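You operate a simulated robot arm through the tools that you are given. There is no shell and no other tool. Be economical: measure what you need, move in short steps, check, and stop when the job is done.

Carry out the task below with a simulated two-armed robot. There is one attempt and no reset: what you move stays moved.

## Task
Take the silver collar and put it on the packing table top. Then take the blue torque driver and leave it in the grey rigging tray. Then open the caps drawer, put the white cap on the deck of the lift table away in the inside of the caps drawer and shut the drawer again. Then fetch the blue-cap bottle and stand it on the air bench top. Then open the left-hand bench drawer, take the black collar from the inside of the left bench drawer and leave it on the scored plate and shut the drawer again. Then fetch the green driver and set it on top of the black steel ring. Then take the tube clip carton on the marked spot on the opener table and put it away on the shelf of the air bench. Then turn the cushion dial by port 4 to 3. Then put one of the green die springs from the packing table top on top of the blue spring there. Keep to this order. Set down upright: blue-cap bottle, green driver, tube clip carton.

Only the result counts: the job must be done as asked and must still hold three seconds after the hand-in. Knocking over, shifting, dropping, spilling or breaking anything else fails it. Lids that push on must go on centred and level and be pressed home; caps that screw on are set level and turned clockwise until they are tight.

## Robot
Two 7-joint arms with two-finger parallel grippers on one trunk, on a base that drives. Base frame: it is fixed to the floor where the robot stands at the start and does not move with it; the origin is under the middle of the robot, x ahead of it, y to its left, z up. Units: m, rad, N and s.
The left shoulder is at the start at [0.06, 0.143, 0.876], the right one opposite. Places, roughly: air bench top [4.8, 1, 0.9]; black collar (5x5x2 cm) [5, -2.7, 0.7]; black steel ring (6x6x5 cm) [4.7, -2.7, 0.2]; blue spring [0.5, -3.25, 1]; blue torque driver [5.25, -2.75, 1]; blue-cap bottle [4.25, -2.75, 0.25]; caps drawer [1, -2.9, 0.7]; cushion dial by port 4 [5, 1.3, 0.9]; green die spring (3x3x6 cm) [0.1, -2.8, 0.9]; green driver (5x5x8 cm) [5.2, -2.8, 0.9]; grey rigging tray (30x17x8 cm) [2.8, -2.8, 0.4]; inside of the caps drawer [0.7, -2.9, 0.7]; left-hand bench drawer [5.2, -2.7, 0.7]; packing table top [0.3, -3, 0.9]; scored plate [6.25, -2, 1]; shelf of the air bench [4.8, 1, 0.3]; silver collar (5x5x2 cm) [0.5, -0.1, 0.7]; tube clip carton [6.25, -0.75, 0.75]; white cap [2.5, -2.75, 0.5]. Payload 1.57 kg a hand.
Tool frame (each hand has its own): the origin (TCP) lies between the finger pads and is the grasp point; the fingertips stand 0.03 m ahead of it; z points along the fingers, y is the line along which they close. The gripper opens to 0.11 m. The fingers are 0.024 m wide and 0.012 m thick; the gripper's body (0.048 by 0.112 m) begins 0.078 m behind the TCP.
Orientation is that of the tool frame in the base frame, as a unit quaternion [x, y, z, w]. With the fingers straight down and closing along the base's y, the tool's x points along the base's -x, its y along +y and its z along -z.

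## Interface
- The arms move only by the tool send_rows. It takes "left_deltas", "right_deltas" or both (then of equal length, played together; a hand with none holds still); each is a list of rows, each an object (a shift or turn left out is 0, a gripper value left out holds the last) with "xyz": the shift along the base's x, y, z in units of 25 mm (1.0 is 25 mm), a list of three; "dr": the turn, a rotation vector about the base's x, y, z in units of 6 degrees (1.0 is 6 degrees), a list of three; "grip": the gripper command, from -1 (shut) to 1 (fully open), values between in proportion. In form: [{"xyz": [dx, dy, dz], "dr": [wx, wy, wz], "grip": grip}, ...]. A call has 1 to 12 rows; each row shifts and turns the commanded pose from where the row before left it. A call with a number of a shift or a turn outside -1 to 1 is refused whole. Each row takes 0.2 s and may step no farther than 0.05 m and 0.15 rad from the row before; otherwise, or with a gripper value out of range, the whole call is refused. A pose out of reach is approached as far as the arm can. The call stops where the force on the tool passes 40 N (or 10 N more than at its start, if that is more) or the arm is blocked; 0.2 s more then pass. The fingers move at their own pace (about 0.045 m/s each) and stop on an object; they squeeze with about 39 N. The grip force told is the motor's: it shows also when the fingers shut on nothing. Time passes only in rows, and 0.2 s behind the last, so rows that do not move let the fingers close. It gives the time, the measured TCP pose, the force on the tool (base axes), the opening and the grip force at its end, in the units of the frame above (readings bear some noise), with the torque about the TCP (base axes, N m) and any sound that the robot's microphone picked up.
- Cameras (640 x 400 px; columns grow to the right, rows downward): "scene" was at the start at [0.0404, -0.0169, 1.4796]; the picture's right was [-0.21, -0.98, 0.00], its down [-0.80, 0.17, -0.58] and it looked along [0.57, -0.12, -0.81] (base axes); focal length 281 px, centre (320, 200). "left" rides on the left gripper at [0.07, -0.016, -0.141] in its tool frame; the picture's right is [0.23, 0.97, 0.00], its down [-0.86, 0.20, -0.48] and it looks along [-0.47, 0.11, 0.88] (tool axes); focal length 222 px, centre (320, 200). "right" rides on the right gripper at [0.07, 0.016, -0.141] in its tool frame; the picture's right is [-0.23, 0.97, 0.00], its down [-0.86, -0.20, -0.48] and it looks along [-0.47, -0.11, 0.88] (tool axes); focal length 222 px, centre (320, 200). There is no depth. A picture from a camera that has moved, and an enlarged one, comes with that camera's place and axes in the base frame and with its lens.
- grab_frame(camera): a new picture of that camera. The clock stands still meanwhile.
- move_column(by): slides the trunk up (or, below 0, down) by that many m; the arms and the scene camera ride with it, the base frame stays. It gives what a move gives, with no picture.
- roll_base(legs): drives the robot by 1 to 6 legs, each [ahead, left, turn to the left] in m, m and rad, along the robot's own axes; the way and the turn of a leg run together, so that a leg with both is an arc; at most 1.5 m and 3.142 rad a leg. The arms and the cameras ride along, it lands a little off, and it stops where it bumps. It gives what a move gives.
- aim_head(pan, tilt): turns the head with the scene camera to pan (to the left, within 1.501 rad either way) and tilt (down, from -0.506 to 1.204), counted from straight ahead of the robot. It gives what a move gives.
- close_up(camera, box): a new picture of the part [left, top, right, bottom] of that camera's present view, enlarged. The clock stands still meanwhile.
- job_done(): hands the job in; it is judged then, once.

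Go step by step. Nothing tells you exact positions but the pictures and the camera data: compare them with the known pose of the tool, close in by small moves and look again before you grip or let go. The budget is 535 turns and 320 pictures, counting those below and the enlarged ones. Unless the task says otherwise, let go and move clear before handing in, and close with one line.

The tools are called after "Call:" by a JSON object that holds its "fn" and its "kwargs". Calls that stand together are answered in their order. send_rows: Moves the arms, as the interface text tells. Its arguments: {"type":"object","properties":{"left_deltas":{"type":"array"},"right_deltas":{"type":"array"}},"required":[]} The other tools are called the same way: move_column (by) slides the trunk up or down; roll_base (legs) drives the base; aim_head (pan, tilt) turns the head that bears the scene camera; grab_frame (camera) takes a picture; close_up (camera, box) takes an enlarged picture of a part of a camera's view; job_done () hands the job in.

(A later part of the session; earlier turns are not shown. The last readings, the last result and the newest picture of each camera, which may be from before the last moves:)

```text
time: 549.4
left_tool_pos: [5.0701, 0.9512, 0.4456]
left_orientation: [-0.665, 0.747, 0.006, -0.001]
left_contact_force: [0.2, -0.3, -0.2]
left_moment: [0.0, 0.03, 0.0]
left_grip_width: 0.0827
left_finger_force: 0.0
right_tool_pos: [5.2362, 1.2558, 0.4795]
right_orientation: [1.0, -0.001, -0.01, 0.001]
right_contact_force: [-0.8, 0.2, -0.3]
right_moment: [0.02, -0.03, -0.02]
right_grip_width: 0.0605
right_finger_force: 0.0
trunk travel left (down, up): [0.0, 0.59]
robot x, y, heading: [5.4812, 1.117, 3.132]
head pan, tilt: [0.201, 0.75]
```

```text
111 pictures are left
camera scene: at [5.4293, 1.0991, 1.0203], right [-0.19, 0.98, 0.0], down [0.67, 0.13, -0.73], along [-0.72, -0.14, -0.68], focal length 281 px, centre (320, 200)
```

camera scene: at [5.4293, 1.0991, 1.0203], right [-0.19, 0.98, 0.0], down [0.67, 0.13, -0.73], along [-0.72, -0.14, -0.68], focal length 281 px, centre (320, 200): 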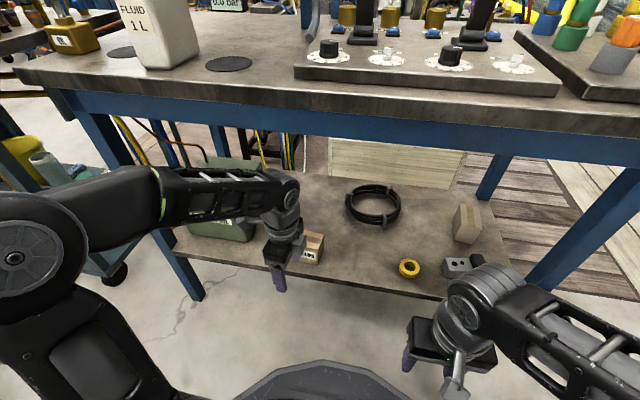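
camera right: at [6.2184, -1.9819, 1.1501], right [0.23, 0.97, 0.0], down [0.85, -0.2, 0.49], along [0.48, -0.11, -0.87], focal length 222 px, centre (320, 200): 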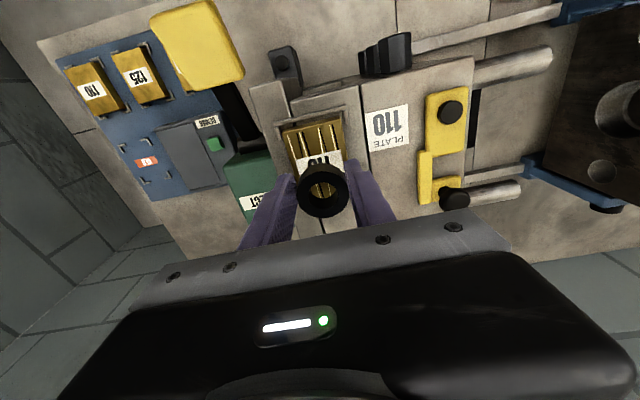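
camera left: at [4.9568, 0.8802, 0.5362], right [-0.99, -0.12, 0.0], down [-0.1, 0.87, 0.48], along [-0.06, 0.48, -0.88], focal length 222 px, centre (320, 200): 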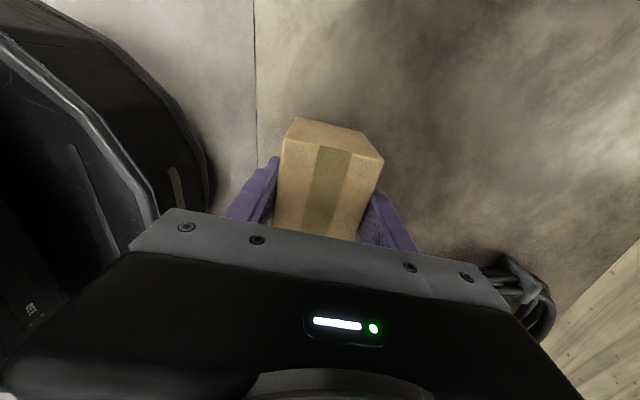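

Call:
{"fn": "roll_base", "kwargs": {"legs": [[-0.22, 0, 0]]}}

Call:
{"fn": "move_column", "kwargs": {"by": 0.4}}

Call:
{"fn": "move_column", "kwargs": {"by": 0.19}}

Call:
{"fn": "aim_head", "kwargs": {"pan": 0, "tilt": 0.85}}

Call:
{"fn": "grab_frame", "kwargs": {"camera": "scene"}}

```text
time: 551.1
left_tool_pos: [5.2927, 0.9522, 0.4452]
left_orientation: [-0.666, 0.746, 0.006, -0.001]
left_contact_force: [0.9, 0.3, 0.1]
left_moment: [0.02, 0.02, 0.01]
left_grip_width: 0.0827
left_finger_force: 0.1
right_tool_pos: [5.4584, 1.2536, 0.4802]
right_orientation: [1.0, -0.001, -0.01, 0.0]
right_contact_force: [-0.6, 1.0, 1.3]
right_moment: [0.03, -0.01, -0.02]
right_grip_width: 0.0605
right_finger_force: 0.0
trunk travel left (down, up): [0.0, 0.59]
robot x, y, heading: [5.7011, 1.1175, 3.139]
head pan, tilt: [0.201, 0.75]
```

```text
time: 554.9
left_tool_pos: [5.2932, 0.9512, 0.8452]
left_orientation: [-0.666, 0.746, 0.006, 0.0]
left_contact_force: [-0.4, -0.2, -0.4]
left_moment: [0.0, 0.01, 0.01]
left_grip_width: 0.0823
left_finger_force: 0.0
right_tool_pos: [5.4597, 1.2546, 0.8805]
right_orientation: [1.0, -0.001, -0.012, -0.001]
right_contact_force: [0.1, 0.6, 0.5]
right_moment: [-0.01, -0.01, 0.01]
right_grip_width: 0.0604
right_finger_force: 0.0
trunk travel left (down, up): [-0.4, 0.19]
robot x, y, heading: [5.7062, 1.1142, 3.135]
head pan, tilt: [0.201, 0.75]
```

```text
time: 557.0
left_tool_pos: [5.2926, 0.9521, 1.0373]
left_orientation: [-0.666, 0.746, 0.006, -0.001]
left_contact_force: [-0.4, 0.2, 0.5]
left_moment: [0.04, 0.0, 0.0]
left_grip_width: 0.0825
left_finger_force: 0.0
right_tool_pos: [5.4588, 1.2538, 1.0697]
right_orientation: [1.0, -0.002, -0.01, 0.0]
right_contact_force: [0.5, -0.2, 1.0]
right_moment: [-0.03, -0.02, 0.01]
right_grip_width: 0.0604
right_finger_force: 0.0
trunk travel left (down, up): [-0.59, 0.0]
robot x, y, heading: [5.7001, 1.1131, 3.137]
head pan, tilt: [0.201, 0.75]
```

```text
time: 557.7
left_tool_pos: [5.2928, 0.9512, 1.0362]
left_orientation: [-0.666, 0.746, 0.007, -0.002]
left_contact_force: [-0.1, -0.5, 0.7]
left_moment: [-0.01, -0.01, -0.01]
left_grip_width: 0.0823
left_finger_force: 0.1
right_tool_pos: [5.4583, 1.2548, 1.0703]
right_orientation: [1.0, -0.001, -0.011, 0.0]
right_contact_force: [0.4, -0.1, 0.7]
right_moment: [0.0, -0.05, 0.0]
right_grip_width: 0.0604
right_finger_force: 0.0
trunk travel left (down, up): [-0.59, 0.0]
robot x, y, heading: [5.7053, 1.1135, 3.135]
head pan, tilt: [0.0, 0.85]
```

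```text
110 pictures are left
camera scene: at [5.6549, 1.1142, 1.6023], right [0.0, 1.0, 0.0], down [0.75, 0.0, -0.66], along [-0.66, 0.0, -0.75], focal length 281 px, centre (320, 200)
```

scene: 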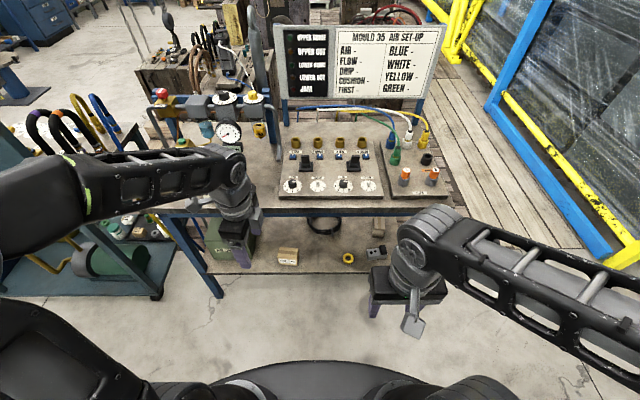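

Call:
{"fn": "close_up", "kwargs": {"camera": "scene", "box": [270, 130, 390, 205]}}

Call:
{"fn": "close_up", "kwargs": {"camera": "scene", "box": [344, 168, 392, 198]}}

```text
5.33 times, centred on (330, 168) of scene
camera zoom: at [5.6549, 1.1142, 1.6023], right [0.0, 1.0, 0.0], down [0.75, 0.0, -0.66], along [-0.66, 0.0, -0.75], focal length 1497 px, centre (267, 373)
```

zoom: 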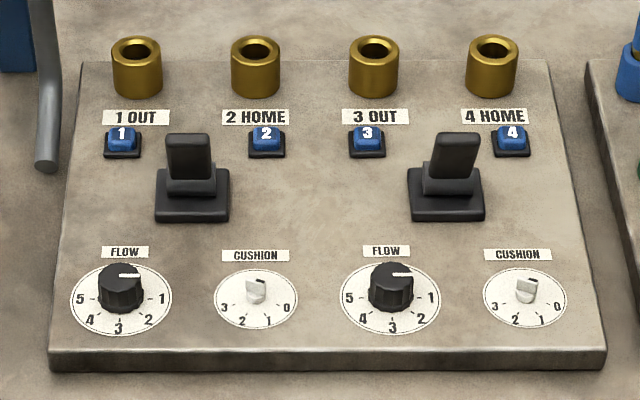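

```text
13.33 times, centred on (368, 183) of scene
camera zoom: at [5.6549, 1.1142, 1.6023], right [0.0, 1.0, 0.0], down [0.75, 0.0, -0.66], along [-0.66, 0.0, -0.75], focal length 3742 px, centre (-320, 427)
```

zoom: 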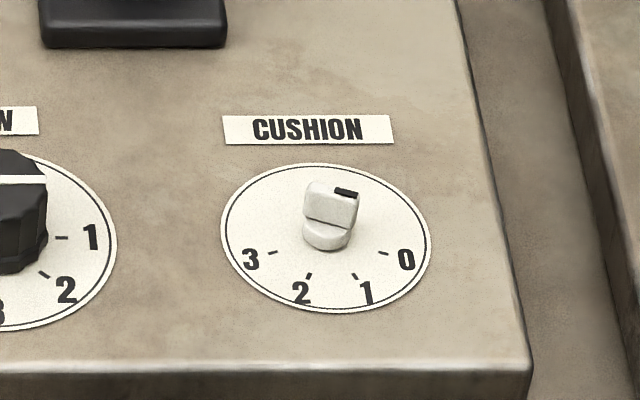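

The port‑4 cushion dial's white tab points to 0; 3 is about 140° clockwise. I turn the right hand's yaw +70° so the twist will be symmetric, and close in.

Call:
{"fn": "send_rows", "kwargs": {"right_deltas": [{"dr": [0, 0, 1], "grip": -0.3}, {"dr": [0, 0, 1]}, {"dr": [0, 0, 1]}, {"dr": [0, 0, 1]}, {"dr": [0, 0, 1]}, {"dr": [0, 0, 1]}, {"dr": [0, 0, 1]}, {"dr": [0, 0, 1]}, {"dr": [0, 0, 1]}, {"dr": [0, 0, 1]}, {"dr": [0, 0, 1]}, {"dr": [0, 0, 0.67]}], "left_deltas": [{"xyz": [0.8, 0, 0.3]}, {"xyz": [0.8, 0, 0.3]}, {"xyz": [0.8, 0, 0.3]}, {"xyz": [0.8, 0, 0.3]}, {}, {}, {}, {}, {}, {}, {}, {}]}}

Call:
{"fn": "roll_base", "kwargs": {"legs": [[0.24, 0, 0]]}}

Call:
{"fn": "grab_frame", "kwargs": {"camera": "right"}}

Call:
{"fn": "grab_frame", "kwargs": {"camera": "scene"}}

```text
time: 560.3
left_tool_pos: [5.3711, 0.9503, 1.065]
left_orientation: [-0.666, 0.746, 0.006, -0.001]
left_contact_force: [-0.8, 0.3, 0.3]
left_moment: [0.02, -0.04, -0.04]
left_grip_width: 0.0823
left_finger_force: 0.1
right_tool_pos: [5.459, 1.2547, 1.0708]
right_orientation: [0.819, 0.573, -0.008, 0.006]
right_contact_force: [0.4, 0.5, 0.2]
right_moment: [0.0, 0.02, -0.05]
right_grip_width: 0.0386
right_finger_force: 0.0
trunk travel left (down, up): [-0.59, 0.0]
robot x, y, heading: [5.7032, 1.1156, 3.136]
head pan, tilt: [0.0, 0.85]
```

```text
time: 562.1
left_tool_pos: [5.1276, 0.9517, 1.0647]
left_orientation: [-0.667, 0.745, 0.005, 0.0]
left_contact_force: [-0.9, 0.2, 0.4]
left_moment: [0.0, -0.01, -0.01]
left_grip_width: 0.0827
left_finger_force: 0.0
right_tool_pos: [5.2147, 1.2545, 1.07]
right_orientation: [0.819, 0.573, -0.008, 0.007]
right_contact_force: [-0.5, -0.2, 1.2]
right_moment: [0.02, -0.02, -0.02]
right_grip_width: 0.0389
right_finger_force: 0.0
trunk travel left (down, up): [-0.59, 0.0]
robot x, y, heading: [5.4622, 1.12, 3.14]
head pan, tilt: [0.0, 0.85]
```

```text
107 pictures are left
camera right: at [5.2551, 1.3177, 1.2088], right [0.84, -0.55, 0.01], down [-0.48, -0.73, 0.5], along [-0.27, -0.42, -0.87], focal length 222 px, centre (320, 200)
```

right: 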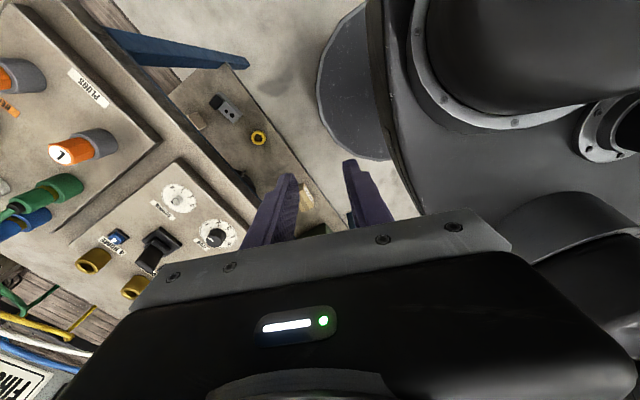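

```text
106 pictures are left
camera scene: at [5.4108, 1.1153, 1.6022], right [0.0, 1.0, 0.0], down [0.75, 0.0, -0.66], along [-0.66, 0.0, -0.75], focal length 281 px, centre (320, 200)
```

scene: 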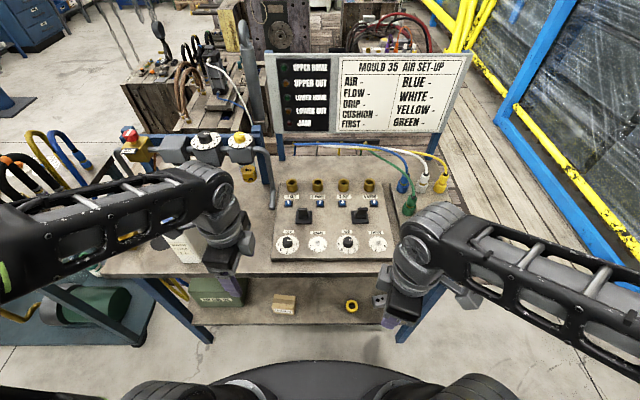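

Call:
{"fn": "send_rows", "kwargs": {"right_deltas": [{"xyz": [-0.95, 0.12, -0.2]}, {"xyz": [-0.95, 0.12, -0.2]}, {"xyz": [-0.95, 0.12, -0.2]}, {"xyz": [-0.95, 0.12, -0.2]}, {"xyz": [-0.95, 0.12, -0.2]}, {"xyz": [-0.95, 0.12, -0.2]}, {"xyz": [-0.95, 0.12, -0.2]}, {"xyz": [-0.95, 0.12, -0.2]}, {"xyz": [-0.95, 0.12, -0.2]}, {"xyz": [-0.95, 0.12, -0.2]}, {"xyz": [-0.95, 0.12, -0.2]}]}}

Call:
{"fn": "grab_frame", "kwargs": {"camera": "right"}}

Call:
{"fn": "close_up", "kwargs": {"camera": "scene", "box": [330, 200, 420, 260]}}

```text
time: 564.5
left_tool_pos: [5.1281, 0.9526, 1.0659]
left_orientation: [-0.666, 0.746, 0.006, 0.0]
left_contact_force: [0.3, 0.0, -0.2]
left_moment: [0.01, -0.01, 0.0]
left_grip_width: 0.0826
left_finger_force: 0.1
right_tool_pos: [4.9524, 1.2891, 1.0146]
right_orientation: [0.819, 0.573, -0.008, 0.006]
right_contact_force: [-1.2, 0.9, -0.9]
right_moment: [0.02, -0.01, -0.03]
right_grip_width: 0.0384
right_finger_force: 0.1
trunk travel left (down, up): [-0.59, 0.0]
robot x, y, heading: [5.4632, 1.1163, 3.141]
head pan, tilt: [0.0, 0.85]
```

```text
105 pictures are left
camera right: at [4.9913, 1.3523, 1.1541], right [0.84, -0.55, 0.01], down [-0.48, -0.73, 0.5], along [-0.27, -0.42, -0.87], focal length 222 px, centre (320, 200)
```

right: 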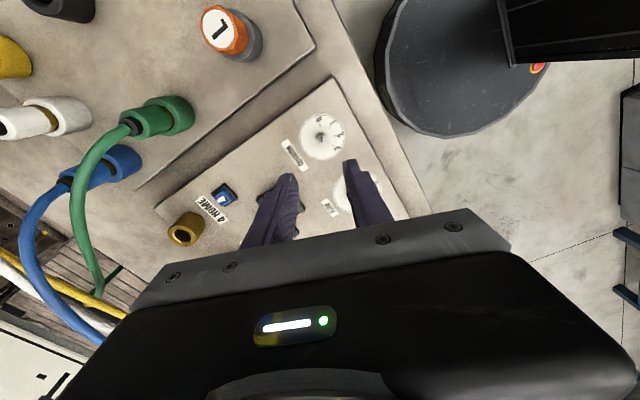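

```text
6.67 times, centred on (375, 230) of scene
camera zoom: at [5.4113, 1.1154, 1.6023], right [0.0, 1.0, 0.0], down [0.75, 0.0, -0.66], along [-0.66, 0.0, -0.75], focal length 1871 px, centre (-47, 0)
```

zoom: 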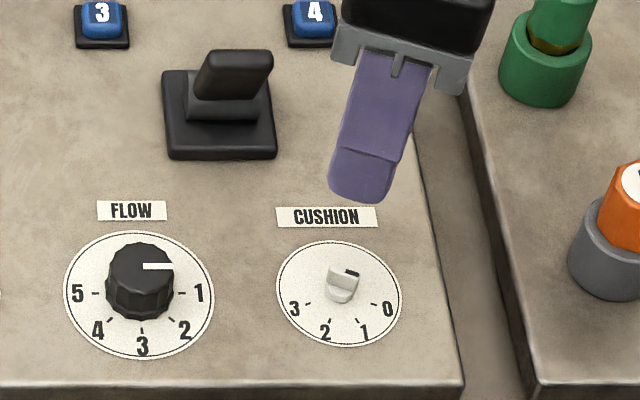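

Call:
{"fn": "close_up", "kwargs": {"camera": "right", "box": [270, 90, 400, 180]}}

```text
4.44 times, centred on (335, 135) of right
camera zoom: at [4.9913, 1.3523, 1.1541], right [0.84, -0.55, 0.01], down [-0.48, -0.73, 0.5], along [-0.27, -0.42, -0.87], focal length 987 px, centre (253, 489)
```

zoom: 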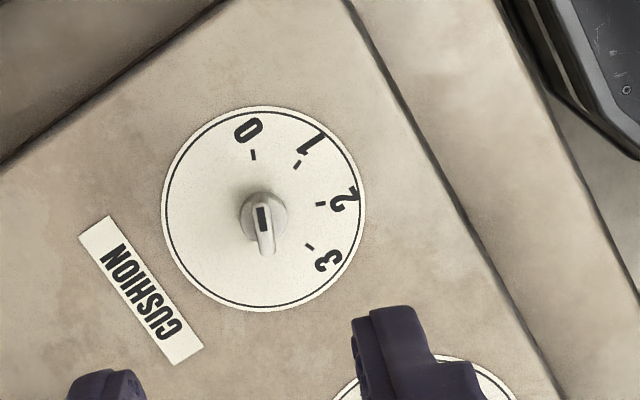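

Call:
{"fn": "send_rows", "kwargs": {"right_deltas": [{"xyz": [0.24, 0.12, -0.8]}, {"xyz": [0, 0, -0.8]}, {"xyz": [0, 0, -0.8]}]}}

Call:
{"fn": "close_up", "kwargs": {"camera": "right", "box": [240, 90, 400, 200]}}

Call:
{"fn": "close_up", "kwargs": {"camera": "scene", "box": [330, 200, 420, 260]}}

```text
time: 565.3
left_tool_pos: [5.1302, 0.9515, 1.0649]
left_orientation: [-0.667, 0.745, 0.005, 0.0]
left_contact_force: [0.0, 0.0, 0.1]
left_moment: [0.0, -0.03, 0.01]
left_grip_width: 0.0823
left_finger_force: 0.0
right_tool_pos: [4.9594, 1.2899, 0.9563]
right_orientation: [0.819, 0.574, -0.008, 0.006]
right_contact_force: [0.2, 0.3, -0.9]
right_moment: [0.02, -0.05, -0.01]
right_grip_width: 0.0384
right_finger_force: 0.0
trunk travel left (down, up): [-0.59, 0.0]
robot x, y, heading: [5.4644, 1.1148, 3.146]
head pan, tilt: [0.0, 0.85]
```

```text
3.64 times, centred on (320, 145) of right
camera zoom: at [4.9998, 1.3535, 1.0947], right [0.84, -0.55, 0.0], down [-0.48, -0.73, 0.5], along [-0.27, -0.42, -0.87], focal length 808 px, centre (320, 400)
```

zoom: 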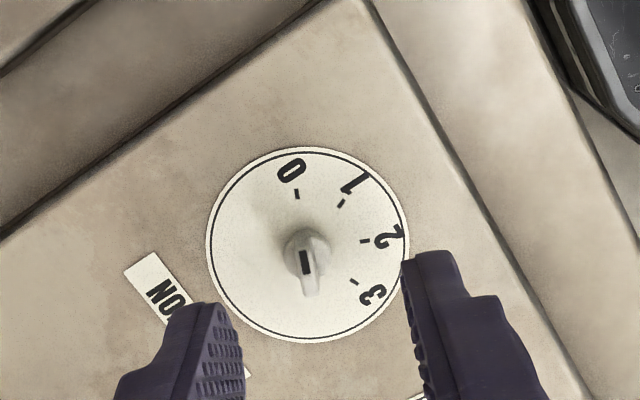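

```text
6.67 times, centred on (375, 230) of scene
camera zoom: at [5.4117, 1.1154, 1.6023], right [0.0, 1.0, 0.0], down [0.75, 0.0, -0.66], along [-0.66, 0.0, -0.75], focal length 1871 px, centre (-47, 0)
```

zoom: 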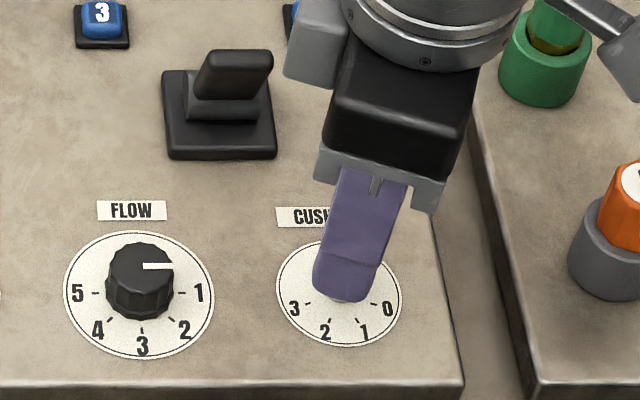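

Call:
{"fn": "send_rows", "kwargs": {"right_deltas": [{"xyz": [0, 0.14, 0], "dr": [0.18, -0.06, 0]}, {"xyz": [0, 0, -0.4]}, {"xyz": [0, 0, -0.4]}, {"xyz": [0, 0, -0.2]}, {"xyz": [0, 0, -0.2]}, {"xyz": [0, 0, -0.2]}, {"xyz": [0, 0, -0.2]}]}}

Call:
{"fn": "close_up", "kwargs": {"camera": "right", "box": [240, 110, 400, 220]}}

```text
time: 566.9
left_tool_pos: [5.1294, 0.9511, 1.0645]
left_orientation: [-0.666, 0.746, 0.005, -0.001]
left_contact_force: [0.8, -0.4, -0.4]
left_moment: [0.0, -0.03, 0.01]
left_grip_width: 0.0825
left_finger_force: 0.0
right_tool_pos: [4.9604, 1.2946, 0.9153]
right_orientation: [0.819, 0.574, 0.001, 0.0]
right_contact_force: [0.9, -0.5, 0.0]
right_moment: [0.02, -0.02, 0.01]
right_grip_width: 0.0386
right_finger_force: 0.1
trunk travel left (down, up): [-0.59, 0.0]
robot x, y, heading: [5.4615, 1.1152, 3.131]
head pan, tilt: [0.0, 0.85]
```

```text
3.64 times, centred on (320, 165) of right
camera zoom: at [4.9992, 1.3549, 1.055], right [0.84, -0.55, 0.0], down [-0.48, -0.74, 0.48], along [-0.26, -0.4, -0.88], focal length 808 px, centre (320, 327)
```

zoom: 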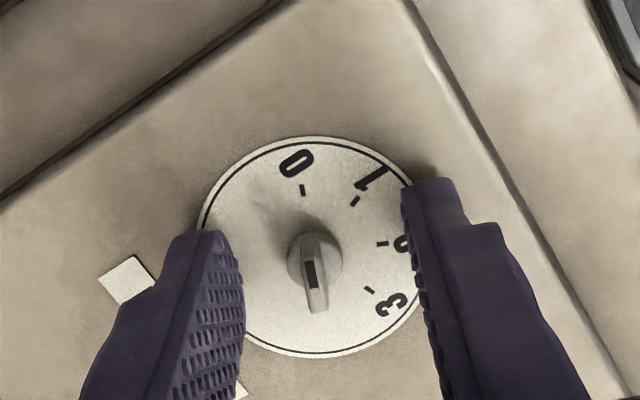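

Call:
{"fn": "send_rows", "kwargs": {"right_deltas": [{"xyz": [-0.08, -0.04, -0.12]}, {"xyz": [0, 0, -0.12]}, {"xyz": [0, 0, -0.12]}, {"xyz": [0, 0, -0.12]}, {"xyz": [0, 0, -0.12]}, {"xyz": [0, 0, -0.12]}]}}

Call:
{"fn": "close_up", "kwargs": {"camera": "right", "box": [240, 110, 400, 220]}}

```text
time: 567.7
left_tool_pos: [5.1308, 0.9513, 1.0661]
left_orientation: [-0.666, 0.746, 0.005, -0.001]
left_contact_force: [0.8, -0.7, 1.2]
left_moment: [-0.03, -0.01, 0.0]
left_grip_width: 0.0828
left_finger_force: 0.1
right_tool_pos: [4.9567, 1.2936, 0.9112]
right_orientation: [0.819, 0.574, -0.002, -0.003]
right_contact_force: [6.9, 3.0, 25.0]
right_moment: [0.07, -0.9, 0.16]
right_grip_width: 0.0429
right_finger_force: 2.6
trunk travel left (down, up): [-0.59, 0.0]
robot x, y, heading: [5.4632, 1.1173, 3.14]
head pan, tilt: [0.0, 0.85]
stopped in row 3 (right hand): the force on the tool passed its limit (the readings are from after the stop); the commanded pose is now the measured one
```

```text
3.64 times, centred on (320, 165) of right
camera zoom: at [4.997, 1.3542, 1.0522], right [0.84, -0.55, -0.01], down [-0.47, -0.74, 0.48], along [-0.27, -0.4, -0.88], focal length 808 px, centre (320, 327)
```

zoom: 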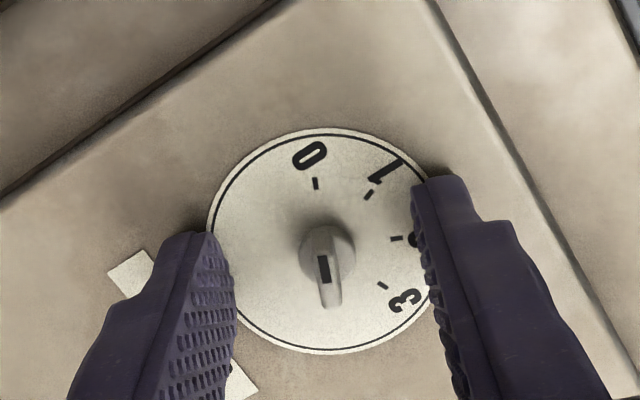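

Call:
{"fn": "send_rows", "kwargs": {"right_deltas": [{"xyz": [0.06, 0, 0.28]}, {"grip": -0.6}, {"grip": -1}, {"grip": -1}, {"grip": -1}, {}]}}

Call:
{"fn": "close_up", "kwargs": {"camera": "right", "box": [240, 110, 400, 220]}}

Call:
{"fn": "close_up", "kwargs": {"camera": "scene", "box": [330, 200, 420, 260]}}

```text
time: 569.1
left_tool_pos: [5.1296, 0.9525, 1.0651]
left_orientation: [-0.666, 0.746, 0.006, -0.001]
left_contact_force: [0.2, -0.4, -0.3]
left_moment: [0.03, 0.01, -0.01]
left_grip_width: 0.0826
left_finger_force: 0.1
right_tool_pos: [4.9577, 1.2937, 0.9156]
right_orientation: [0.819, 0.573, -0.003, -0.003]
right_contact_force: [-0.6, -0.5, -2.1]
right_moment: [0.08, -0.04, -0.02]
right_grip_width: 0.0121
right_finger_force: 29.7
trunk travel left (down, up): [-0.59, 0.0]
robot x, y, heading: [5.4584, 1.1179, 3.132]
head pan, tilt: [0.0, 0.85]
```

```text
3.64 times, centred on (320, 165) of right
camera zoom: at [4.9979, 1.3541, 1.0564], right [0.84, -0.55, -0.01], down [-0.48, -0.74, 0.48], along [-0.27, -0.4, -0.88], focal length 808 px, centre (320, 327)
```

zoom: 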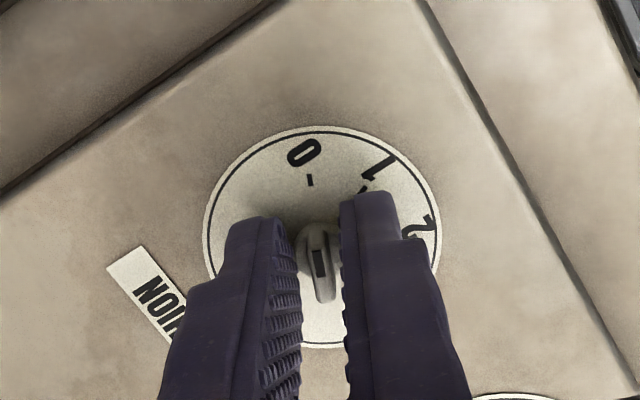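

```text
6.67 times, centred on (375, 230) of scene
camera zoom: at [5.412, 1.1154, 1.6023], right [0.0, 1.0, 0.0], down [0.75, 0.0, -0.66], along [-0.66, 0.0, -0.75], focal length 1871 px, centre (-47, 0)
```

zoom: 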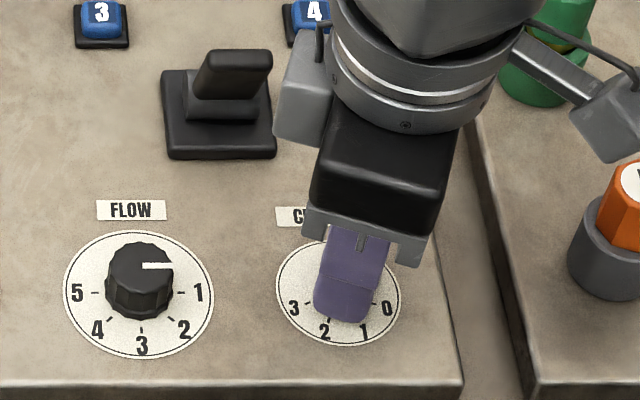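

The knob is held. I twist clockwise 30° first and check it follows.

Call:
{"fn": "send_rows", "kwargs": {"right_deltas": [{"dr": [0, 0, -1]}, {"dr": [0, 0, -1]}, {"dr": [0, 0, -1]}, {"dr": [0, 0, -1]}, {"dr": [0, 0, -1]}]}}

Call:
{"fn": "close_up", "kwargs": {"camera": "right", "box": [240, 110, 400, 220]}}

```text
time: 570.3
left_tool_pos: [5.1296, 0.9513, 1.0651]
left_orientation: [-0.666, 0.746, 0.007, -0.001]
left_contact_force: [0.9, 0.3, 0.8]
left_moment: [-0.01, 0.01, 0.0]
left_grip_width: 0.0823
left_finger_force: 0.0
right_tool_pos: [4.9581, 1.2931, 0.9162]
right_orientation: [0.94, 0.341, -0.001, -0.002]
right_contact_force: [7.0, -5.0, -8.9]
right_moment: [-0.32, 0.01, 0.05]
right_grip_width: 0.0123
right_finger_force: 28.8
trunk travel left (down, up): [-0.59, 0.0]
robot x, y, heading: [5.4611, 1.1178, 3.14]
head pan, tilt: [0.0, 0.85]
```

```text
3.64 times, centred on (320, 165) of right
camera zoom: at [5.023, 1.3252, 1.0565], right [0.45, -0.89, 0.0], down [-0.78, -0.4, 0.48], along [-0.43, -0.21, -0.88], focal length 808 px, centre (320, 327)
```

zoom: 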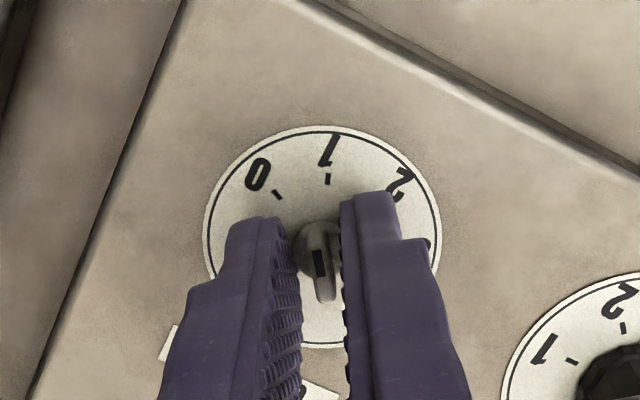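

Call:
{"fn": "send_rows", "kwargs": {"right_deltas": [{"dr": [0, 0, -1]}, {"dr": [0, 0, -1]}, {"dr": [0, 0, -1]}, {"dr": [0, 0, -1]}, {"dr": [0, 0, -1]}, {"dr": [0, 0, -1]}, {"dr": [0, 0, -1]}, {"dr": [0, 0, -1]}, {"dr": [0, 0, -1]}]}}

Call:
{"fn": "close_up", "kwargs": {"camera": "right", "box": [240, 110, 400, 220]}}

```text
time: 572.3
left_tool_pos: [5.13, 0.9504, 1.067]
left_orientation: [-0.667, 0.745, 0.006, -0.001]
left_contact_force: [-0.1, -0.6, -0.1]
left_moment: [0.01, -0.03, -0.04]
left_grip_width: 0.0827
left_finger_force: 0.1
right_tool_pos: [4.9581, 1.2918, 0.9175]
right_orientation: [0.992, -0.123, -0.001, -0.004]
right_contact_force: [14.5, -17.4, -9.8]
right_moment: [-0.51, -0.55, 0.02]
right_grip_width: 0.012
right_finger_force: 29.6
trunk travel left (down, up): [-0.59, 0.0]
robot x, y, heading: [5.4638, 1.1179, 3.142]
head pan, tilt: [0.0, 0.85]
```

```text
3.64 times, centred on (320, 165) of right
camera zoom: at [5.022, 1.258, 1.0571], right [-0.46, -0.89, -0.01], down [-0.78, 0.4, 0.48], along [-0.43, 0.23, -0.88], focal length 808 px, centre (320, 327)
```

zoom: 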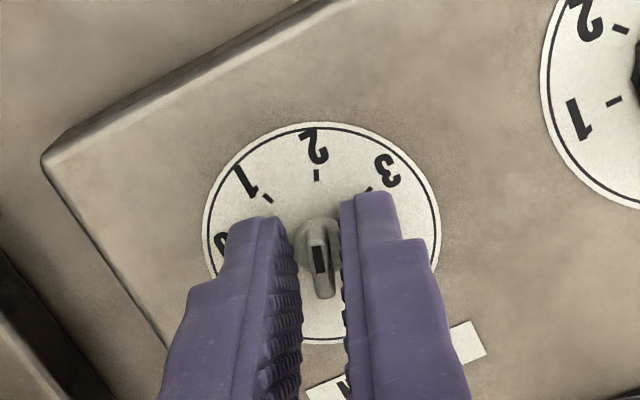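

Call:
{"fn": "send_rows", "kwargs": {"right_deltas": [{"xyz": [0.04, -0.04, -0.03], "dr": [0, 0, -1]}, {"xyz": [0.02, -0.02, 0], "dr": [0, 0, -1]}, {"dr": [0, 0, -1]}, {"dr": [0, 0, -1]}, {"dr": [0, 0, -1]}, {"dr": [0, 0, -1]}, {"dr": [0, 0, -1]}, {"dr": [0, 0, -1]}]}}

Call:
{"fn": "close_up", "kwargs": {"camera": "right", "box": [240, 110, 400, 220]}}

```text
time: 574.1
left_tool_pos: [5.1282, 0.9517, 1.0667]
left_orientation: [-0.667, 0.745, 0.007, -0.001]
left_contact_force: [-0.7, 0.2, 0.8]
left_moment: [-0.04, -0.01, 0.0]
left_grip_width: 0.0826
left_finger_force: 0.1
right_tool_pos: [4.9571, 1.2909, 0.9179]
right_orientation: [0.857, -0.515, -0.002, -0.002]
right_contact_force: [-4.2, -8.7, 10.7]
right_moment: [0.07, 0.25, 0.01]
right_grip_width: 0.012
right_finger_force: 29.1
trunk travel left (down, up): [-0.59, 0.0]
robot x, y, heading: [5.4587, 1.1174, 3.145]
head pan, tilt: [0.0, 0.85]
```

```text
3.64 times, centred on (320, 165) of right
camera zoom: at [4.9757, 1.2212, 1.0572], right [-0.97, -0.26, 0.0], down [-0.22, 0.85, 0.48], along [-0.12, 0.47, -0.88], focal length 808 px, centre (320, 327)
```

zoom: 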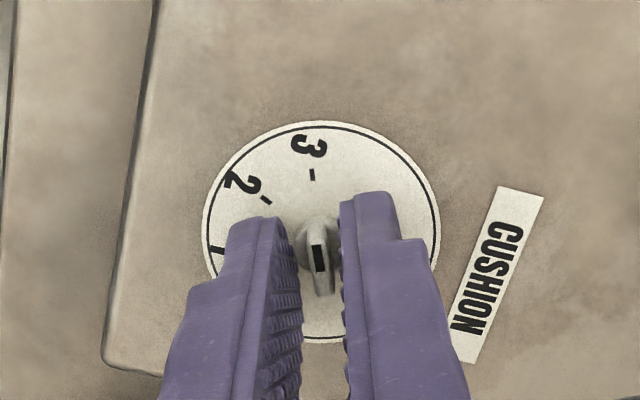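

Call:
{"fn": "send_rows", "kwargs": {"right_deltas": [{"xyz": [0, -0.03, 0], "dr": [0, 0, -0.6]}, {}]}}

Call:
{"fn": "close_up", "kwargs": {"camera": "right", "box": [280, 120, 360, 180]}}

```text
time: 574.7
left_tool_pos: [5.1291, 0.9506, 1.0662]
left_orientation: [-0.666, 0.746, 0.006, -0.002]
left_contact_force: [0.2, 0.0, 0.6]
left_moment: [0.01, -0.01, 0.01]
left_grip_width: 0.0826
left_finger_force: 0.0
right_tool_pos: [4.9568, 1.2906, 0.9176]
right_orientation: [0.84, -0.543, -0.001, -0.002]
right_contact_force: [-8.0, -4.3, 19.8]
right_moment: [-0.27, 0.18, 0.04]
right_grip_width: 0.012
right_finger_force: 29.8
trunk travel left (down, up): [-0.59, 0.0]
robot x, y, heading: [5.4597, 1.115, 3.134]
head pan, tilt: [0.0, 0.85]
```

```text
6.67 times, centred on (320, 150) of right
camera zoom: at [4.971, 1.2202, 1.0571], right [-0.98, -0.19, 0.0], down [-0.17, 0.86, 0.48], along [-0.09, 0.47, -0.88], focal length 1481 px, centre (320, 533)
```

zoom: 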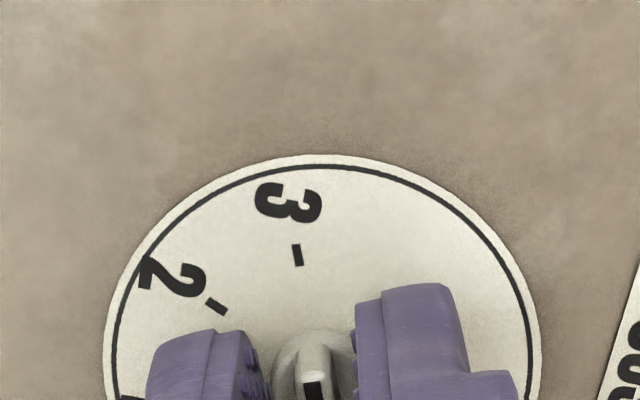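

I release and look at the pointer.

Call:
{"fn": "send_rows", "kwargs": {"right_deltas": [{"grip": -0.5}, {"grip": -0.3}, {"grip": -0.3}, {"xyz": [0, 0, 0.6]}, {"xyz": [0, 0, 0.9]}, {"xyz": [0, 0, 0.9]}, {"xyz": [0, 0, 0.9]}]}}

Call:
{"fn": "close_up", "kwargs": {"camera": "right", "box": [270, 90, 390, 170]}}

Call:
{"fn": "close_up", "kwargs": {"camera": "scene", "box": [350, 220, 410, 260]}}

```text
time: 576.3
left_tool_pos: [5.1289, 0.9521, 1.0666]
left_orientation: [-0.666, 0.746, 0.006, -0.001]
left_contact_force: [0.3, -0.1, 0.6]
left_moment: [-0.02, -0.01, -0.02]
left_grip_width: 0.0825
left_finger_force: 0.0
right_tool_pos: [4.9588, 1.2908, 1.0]
right_orientation: [0.84, -0.542, 0.001, -0.004]
right_contact_force: [0.1, 0.0, -0.2]
right_moment: [0.0, 0.04, -0.05]
right_grip_width: 0.0385
right_finger_force: 0.1
trunk travel left (down, up): [-0.59, 0.0]
robot x, y, heading: [5.4587, 1.1158, 3.14]
head pan, tilt: [0.0, 0.85]
```

```text
5.00 times, centred on (330, 130) of right
camera zoom: at [4.9728, 1.221, 1.1398], right [-0.98, -0.2, -0.01], down [-0.17, 0.86, 0.48], along [-0.09, 0.47, -0.88], focal length 1111 px, centre (270, 550)
```

zoom: 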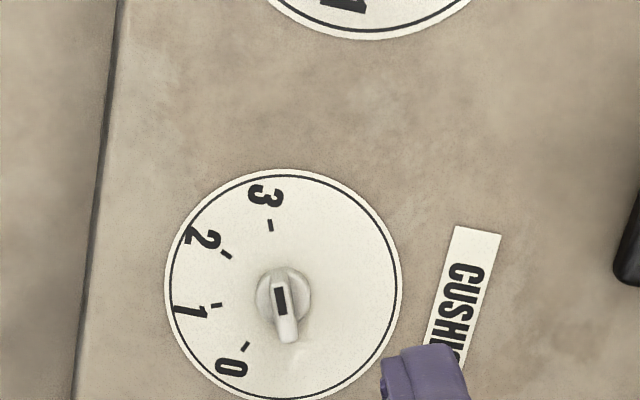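

```text
10.00 times, centred on (380, 240) of scene
camera zoom: at [5.4127, 1.1154, 1.6023], right [0.0, 1.0, 0.0], down [0.75, 0.0, -0.66], along [-0.66, 0.0, -0.75], focal length 2807 px, centre (-280, -200)
```

zoom: 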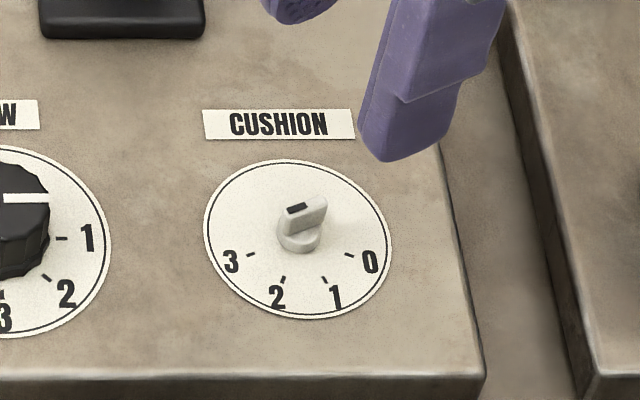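

The dial now reads 3. I back away, bring both wrists back to neutral, and head for the packing table.

Call:
{"fn": "send_rows", "kwargs": {"right_deltas": [{"xyz": [1, 0, 0.3]}, {"xyz": [1, 0, 0.3]}, {"xyz": [1, 0, 0.3]}, {"xyz": [1, 0, 0.3]}, {"xyz": [1, 0, 0]}, {"xyz": [1, 0, 0]}, {"xyz": [1, 0, 0]}]}}

Call:
{"fn": "roll_base", "kwargs": {"legs": [[-0.25, 0, 0]]}}

Call:
{"fn": "send_rows", "kwargs": {"right_deltas": [{"dr": [0, 0, 1]}, {"dr": [0, 0, 1]}, {"dr": [0, 0, 1]}, {"dr": [0, 0, 1]}, {"dr": [0, 0, 1]}, {"dr": [0, 0, 1]}, {"dr": [0, 0, 1]}, {"dr": [0, 0, 1]}, {"dr": [0, 0, 1]}, {"dr": [0, 0, 1]}, {"dr": [0, 0, 0.95]}, {}], "left_deltas": [{"dr": [0, 0, 1]}, {"dr": [0, 0, 1]}, {"dr": [0, 0, 1]}, {"dr": [0, 0, 1]}, {"dr": [0, 0, 1]}, {"dr": [0, 0, 1]}, {"dr": [0, 0, 1]}, {"dr": [0, 0, 1]}, {"dr": [0, 0, 1]}, {"dr": [0, 0, 1]}, {"dr": [0, 0, 1]}, {"dr": [0, 0, 1]}]}}

Call:
{"fn": "send_rows", "kwargs": {"left_deltas": [{"dr": [0, 0, 1]}, {"dr": [0, 0, 1]}, {"dr": [0, 0, 1]}, {"dr": [0, 0, 0.9]}]}}

Call:
{"fn": "grab_frame", "kwargs": {"camera": "scene"}}

```text
time: 577.9
left_tool_pos: [5.129, 0.9503, 1.0656]
left_orientation: [-0.667, 0.745, 0.006, -0.001]
left_contact_force: [0.1, -0.3, -0.3]
left_moment: [-0.02, 0.04, 0.0]
left_grip_width: 0.0823
left_finger_force: 0.0
right_tool_pos: [5.1348, 1.2909, 1.0306]
right_orientation: [0.841, -0.541, 0.0, -0.002]
right_contact_force: [0.2, -0.8, -0.2]
right_moment: [0.02, -0.01, 0.0]
right_grip_width: 0.0386
right_finger_force: 0.1
trunk travel left (down, up): [-0.59, 0.0]
robot x, y, heading: [5.4641, 1.1096, 3.138]
head pan, tilt: [0.0, 0.85]
```

```text
time: 579.7
left_tool_pos: [5.3784, 0.951, 1.0651]
left_orientation: [-0.666, 0.746, 0.006, -0.002]
left_contact_force: [0.4, 0.0, 0.6]
left_moment: [0.0, 0.03, -0.03]
left_grip_width: 0.0826
left_finger_force: 0.0
right_tool_pos: [5.3839, 1.2902, 1.0304]
right_orientation: [0.84, -0.542, 0.0, -0.003]
right_contact_force: [-0.8, -0.4, -0.5]
right_moment: [-0.01, 0.01, 0.01]
right_grip_width: 0.0383
right_finger_force: 0.1
trunk travel left (down, up): [-0.59, 0.0]
robot x, y, heading: [5.7088, 1.1112, 3.128]
head pan, tilt: [0.0, 0.85]
```

```text
time: 582.3
left_tool_pos: [5.3762, 0.9515, 1.0662]
left_orientation: [0.977, -0.212, -0.005, 0.004]
left_contact_force: [-0.4, -1.0, 0.2]
left_moment: [0.0, 0.0, 0.01]
left_grip_width: 0.0825
left_finger_force: 0.1
right_tool_pos: [5.3824, 1.2903, 1.0296]
right_orientation: [1.0, 0.001, -0.001, -0.004]
right_contact_force: [-1.1, -0.8, -0.4]
right_moment: [-0.02, -0.04, 0.01]
right_grip_width: 0.0384
right_finger_force: 0.0
trunk travel left (down, up): [-0.59, 0.0]
robot x, y, heading: [5.7046, 1.1173, 3.137]
head pan, tilt: [0.0, 0.85]
```

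```text
time: 583.3
left_tool_pos: [5.3768, 0.9514, 1.0658]
left_orientation: [1.0, -0.009, -0.004, 0.005]
left_contact_force: [-0.2, 0.3, 0.2]
left_moment: [-0.01, 0.02, 0.0]
left_grip_width: 0.0828
left_finger_force: 0.1
right_tool_pos: [5.3824, 1.2913, 1.0294]
right_orientation: [1.0, -0.001, 0.0, -0.004]
right_contact_force: [0.3, -0.5, -0.1]
right_moment: [-0.03, -0.02, 0.03]
right_grip_width: 0.0385
right_finger_force: 0.0
trunk travel left (down, up): [-0.59, 0.0]
robot x, y, heading: [5.7095, 1.1145, 3.136]
head pan, tilt: [0.0, 0.85]
```

```text
90 pictures are left
camera scene: at [5.6606, 1.1141, 1.6023], right [0.01, 1.0, 0.0], down [0.75, -0.01, -0.66], along [-0.66, 0.0, -0.75], focal length 281 px, centre (320, 200)
```

scene: 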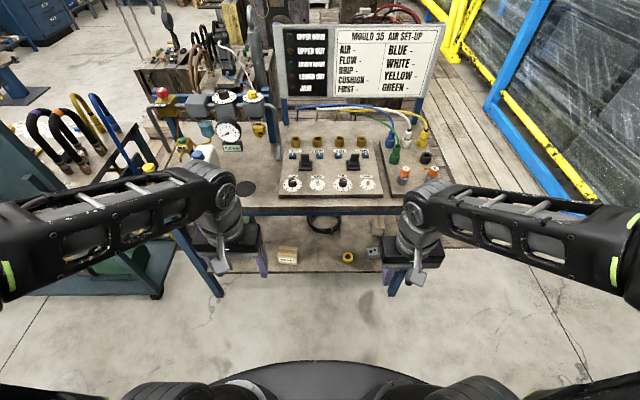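

Call:
{"fn": "close_up", "kwargs": {"camera": "scene", "box": [344, 168, 392, 198]}}

```text
13.33 times, centred on (368, 183) of scene
camera zoom: at [5.6606, 1.1141, 1.6023], right [0.01, 1.0, 0.0], down [0.75, -0.01, -0.66], along [-0.66, 0.0, -0.75], focal length 3742 px, centre (-320, 427)
```

zoom: 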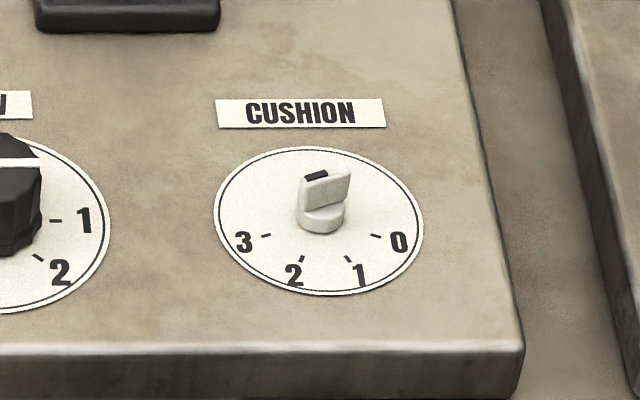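

Dial reads 3. Now the drive back to the packing table.

Call:
{"fn": "roll_base", "kwargs": {"legs": [[0, 0, 1.575], [0, -0.19, 0], [1.4, 0, 0], [1.4, 0, 0]]}}

```text
time: 602.0
left_tool_pos: [5.7763, -2.0354, 1.0654]
left_orientation: [0.7, 0.714, 0.002, 0.005]
left_contact_force: [-0.4, -0.3, -0.5]
left_moment: [0.0, -0.02, 0.01]
left_grip_width: 0.0824
left_finger_force: 0.1
right_tool_pos: [5.4375, -2.045, 1.0301]
right_orientation: [0.693, 0.721, -0.003, -0.002]
right_contact_force: [0.4, 0.0, -0.8]
right_moment: [0.03, 0.04, 0.02]
right_grip_width: 0.0387
right_finger_force: 0.1
trunk travel left (down, up): [-0.59, 0.0]
robot x, y, heading: [5.5993, -1.7095, -1.533]
head pan, tilt: [0.0, 0.85]
```

Call:
{"fn": "roll_base", "kwargs": {"legs": [[0, 0, -0.038], [0, -1.4, 0], [-0.25, 0, 0], [0, -1.4, 0], [0, -1.4, 0]]}}

Call:
{"fn": "roll_base", "kwargs": {"legs": [[0, -0.95, 0]]}}

Call:
{"fn": "aim_head", "kwargs": {"pan": 0, "tilt": 0.6}}

Call:
{"fn": "grab_frame", "kwargs": {"camera": "scene"}}

```text
time: 624.0
left_tool_pos: [1.5565, -1.7257, 1.0657]
left_orientation: [0.717, 0.697, 0.001, 0.007]
left_contact_force: [0.1, 0.3, 0.2]
left_moment: [-0.05, -0.01, 0.01]
left_grip_width: 0.0825
left_finger_force: 0.1
right_tool_pos: [1.2175, -1.7181, 1.0291]
right_orientation: [0.71, 0.705, -0.003, -0.001]
right_contact_force: [-0.7, 0.4, -0.4]
right_moment: [0.0, -0.04, 0.0]
right_grip_width: 0.0384
right_finger_force: 0.0
trunk travel left (down, up): [-0.59, 0.0]
robot x, y, heading: [1.3957, -1.3891, -1.585]
head pan, tilt: [0.0, 0.85]
```

```text
time: 628.9
left_tool_pos: [0.6239, -1.7099, 1.0663]
left_orientation: [0.719, 0.695, 0.001, 0.006]
left_contact_force: [-0.1, 0.2, 0.9]
left_moment: [-0.04, 0.0, 0.02]
left_grip_width: 0.0823
left_finger_force: 0.0
right_tool_pos: [0.2858, -1.7008, 1.0286]
right_orientation: [0.712, 0.702, -0.004, -0.002]
right_contact_force: [-0.5, -0.4, -0.3]
right_moment: [-0.01, -0.03, -0.06]
right_grip_width: 0.0383
right_finger_force: 0.1
trunk travel left (down, up): [-0.59, 0.0]
robot x, y, heading: [0.4651, -1.3783, -1.594]
head pan, tilt: [0.0, 0.85]
```

```text
time: 629.6
left_tool_pos: [0.6246, -1.7114, 1.0655]
left_orientation: [0.718, 0.696, 0.001, 0.006]
left_contact_force: [0.4, 0.2, -0.1]
left_moment: [-0.04, 0.03, 0.01]
left_grip_width: 0.0824
left_finger_force: 0.2
right_tool_pos: [0.2848, -1.7012, 1.0303]
right_orientation: [0.712, 0.702, -0.003, -0.002]
right_contact_force: [-0.2, -0.2, -0.2]
right_moment: [0.0, 0.01, 0.0]
right_grip_width: 0.0387
right_finger_force: 0.2
trunk travel left (down, up): [-0.59, 0.0]
robot x, y, heading: [0.4627, -1.3761, -1.593]
head pan, tilt: [0.0, 0.6]
```

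```text
88 pictures are left
camera scene: at [0.4621, -1.436, 1.6231], right [-1.0, 0.02, 0.0], down [0.01, 0.57, -0.82], along [-0.02, -0.82, -0.57], focal length 281 px, centre (320, 200)
```

scene: 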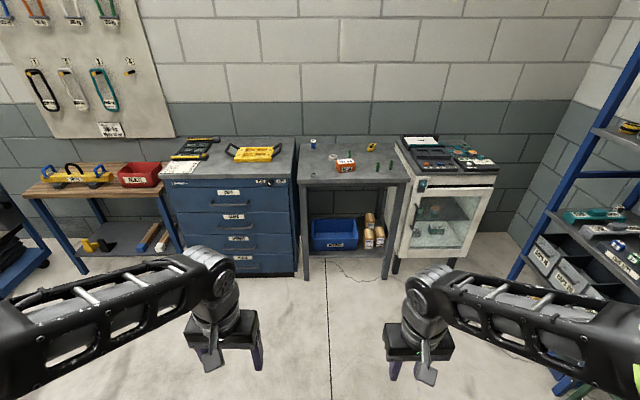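

The green springs and the blue one are in view. I drive up so the right hand faces the right-front green spring.

Call:
{"fn": "roll_base", "kwargs": {"legs": [[0, 0, 0.022], [0.85, -0.18, 0]]}}

Call:
{"fn": "aim_head", "kwargs": {"pan": -0.15, "tilt": 0.75}}

Call:
{"fn": "grab_frame", "kwargs": {"camera": "scene"}}

Call:
{"fn": "close_up", "kwargs": {"camera": "scene", "box": [250, 130, 430, 240]}}

```text
time: 634.6
left_tool_pos: [0.4436, -2.5674, 1.066]
left_orientation: [0.714, 0.7, 0.002, 0.006]
left_contact_force: [0.1, -0.1, -0.2]
left_moment: [-0.05, -0.03, 0.0]
left_grip_width: 0.0825
left_finger_force: 0.0
right_tool_pos: [0.1041, -2.5628, 1.0287]
right_orientation: [0.707, 0.707, -0.003, -0.002]
right_contact_force: [0.4, -0.4, 0.2]
right_moment: [0.0, -0.01, 0.01]
right_grip_width: 0.0387
right_finger_force: 0.1
trunk travel left (down, up): [-0.59, 0.0]
robot x, y, heading: [0.2775, -2.2369, -1.581]
head pan, tilt: [0.0, 0.6]
```

```text
time: 635.3
left_tool_pos: [0.4434, -2.5667, 1.0649]
left_orientation: [0.714, 0.7, 0.002, 0.007]
left_contact_force: [0.5, -0.3, 0.8]
left_moment: [-0.02, -0.01, 0.01]
left_grip_width: 0.0824
left_finger_force: 0.1
right_tool_pos: [0.1046, -2.5612, 1.0306]
right_orientation: [0.707, 0.707, -0.003, -0.002]
right_contact_force: [-0.5, 0.0, 0.8]
right_moment: [-0.02, -0.01, 0.0]
right_grip_width: 0.0385
right_finger_force: 0.0
trunk travel left (down, up): [-0.59, 0.0]
robot x, y, heading: [0.2814, -2.234, -1.582]
head pan, tilt: [-0.15, 0.75]
```

```text
87 pictures are left
camera scene: at [0.2662, -2.2879, 1.6104], right [-0.99, 0.15, 0.0], down [0.11, 0.67, -0.73], along [-0.11, -0.72, -0.68], focal length 281 px, centre (320, 200)
```

scene: 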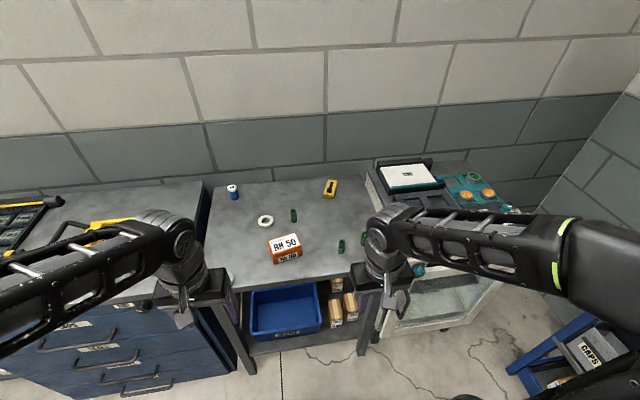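

```text
3.56 times, centred on (340, 185) of scene
camera zoom: at [0.2662, -2.2879, 1.6104], right [-0.99, 0.15, 0.0], down [0.11, 0.67, -0.73], along [-0.11, -0.72, -0.68], focal length 998 px, centre (249, 253)
```

zoom: 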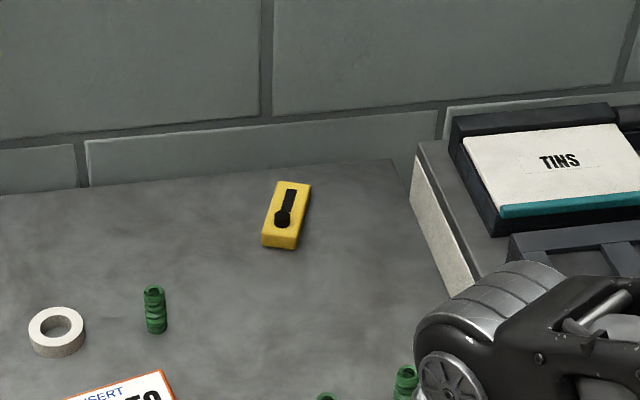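

The front green spring stands near [0.115, -2.828], the blue one near [0.485, -3.14] – far back, so I work with the hand tilted forward 36°. I tilt and move over the green spring.

Call:
{"fn": "send_rows", "kwargs": {"right_deltas": [{"xyz": [0, -0.6, 0], "dr": [-1, 0, 0], "grip": 0}, {"xyz": [0, -0.8, 0], "dr": [-1, 0, 0]}, {"xyz": [0, -0.8, 0], "dr": [-1, 0, 0]}, {"xyz": [0.1, -0.8, 0], "dr": [-1, 0, 0]}, {"xyz": [0.1, -0.8, 0], "dr": [-1, 0, 0]}, {"xyz": [0.1, -0.8, 0], "dr": [-1, 0, 0]}, {"xyz": [0.1, -0.8, 0]}, {"xyz": [0, -0.8, 0]}, {"xyz": [0, -0.8, 0]}, {"xyz": [0, -0.8, 0]}]}}

Call:
{"fn": "grab_frame", "kwargs": {"camera": "right"}}

Call:
{"fn": "grab_frame", "kwargs": {"camera": "scene"}}

```text
time: 637.5
left_tool_pos: [0.4433, -2.566, 1.0656]
left_orientation: [0.714, 0.701, 0.002, 0.006]
left_contact_force: [0.3, 0.2, -0.1]
left_moment: [0.0, -0.03, 0.01]
left_grip_width: 0.0824
left_finger_force: 0.1
right_tool_pos: [0.1138, -2.7575, 1.0283]
right_orientation: [0.674, 0.671, -0.222, 0.217]
right_contact_force: [0.4, -0.6, -0.2]
right_moment: [0.01, 0.03, 0.01]
right_grip_width: 0.0549
right_finger_force: 0.1
trunk travel left (down, up): [-0.59, 0.0]
robot x, y, heading: [0.2762, -2.2377, -1.576]
head pan, tilt: [-0.15, 0.75]
```

```text
85 pictures are left
camera right: at [0.1314, -2.6168, 1.1009], right [0.97, -0.19, 0.13], down [-0.2, -0.41, 0.89], along [-0.11, -0.89, -0.43], focal length 222 px, centre (320, 200)
```

right: 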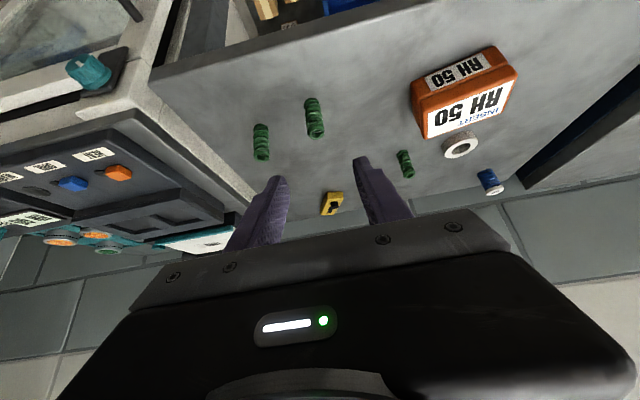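

```text
84 pictures are left
camera scene: at [0.2661, -2.2885, 1.6103], right [-0.99, 0.16, 0.0], down [0.11, 0.67, -0.73], along [-0.11, -0.72, -0.68], focal length 281 px, centre (320, 200)
```

scene: 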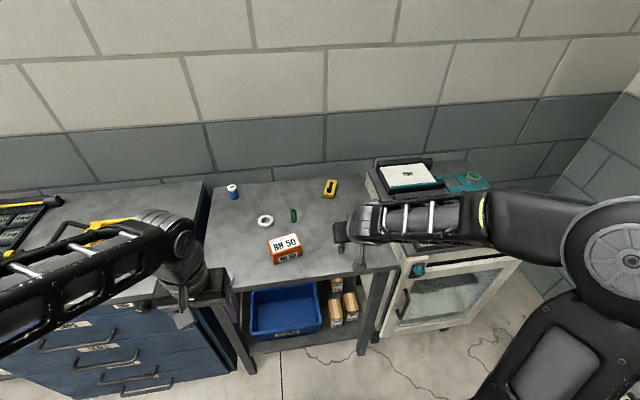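

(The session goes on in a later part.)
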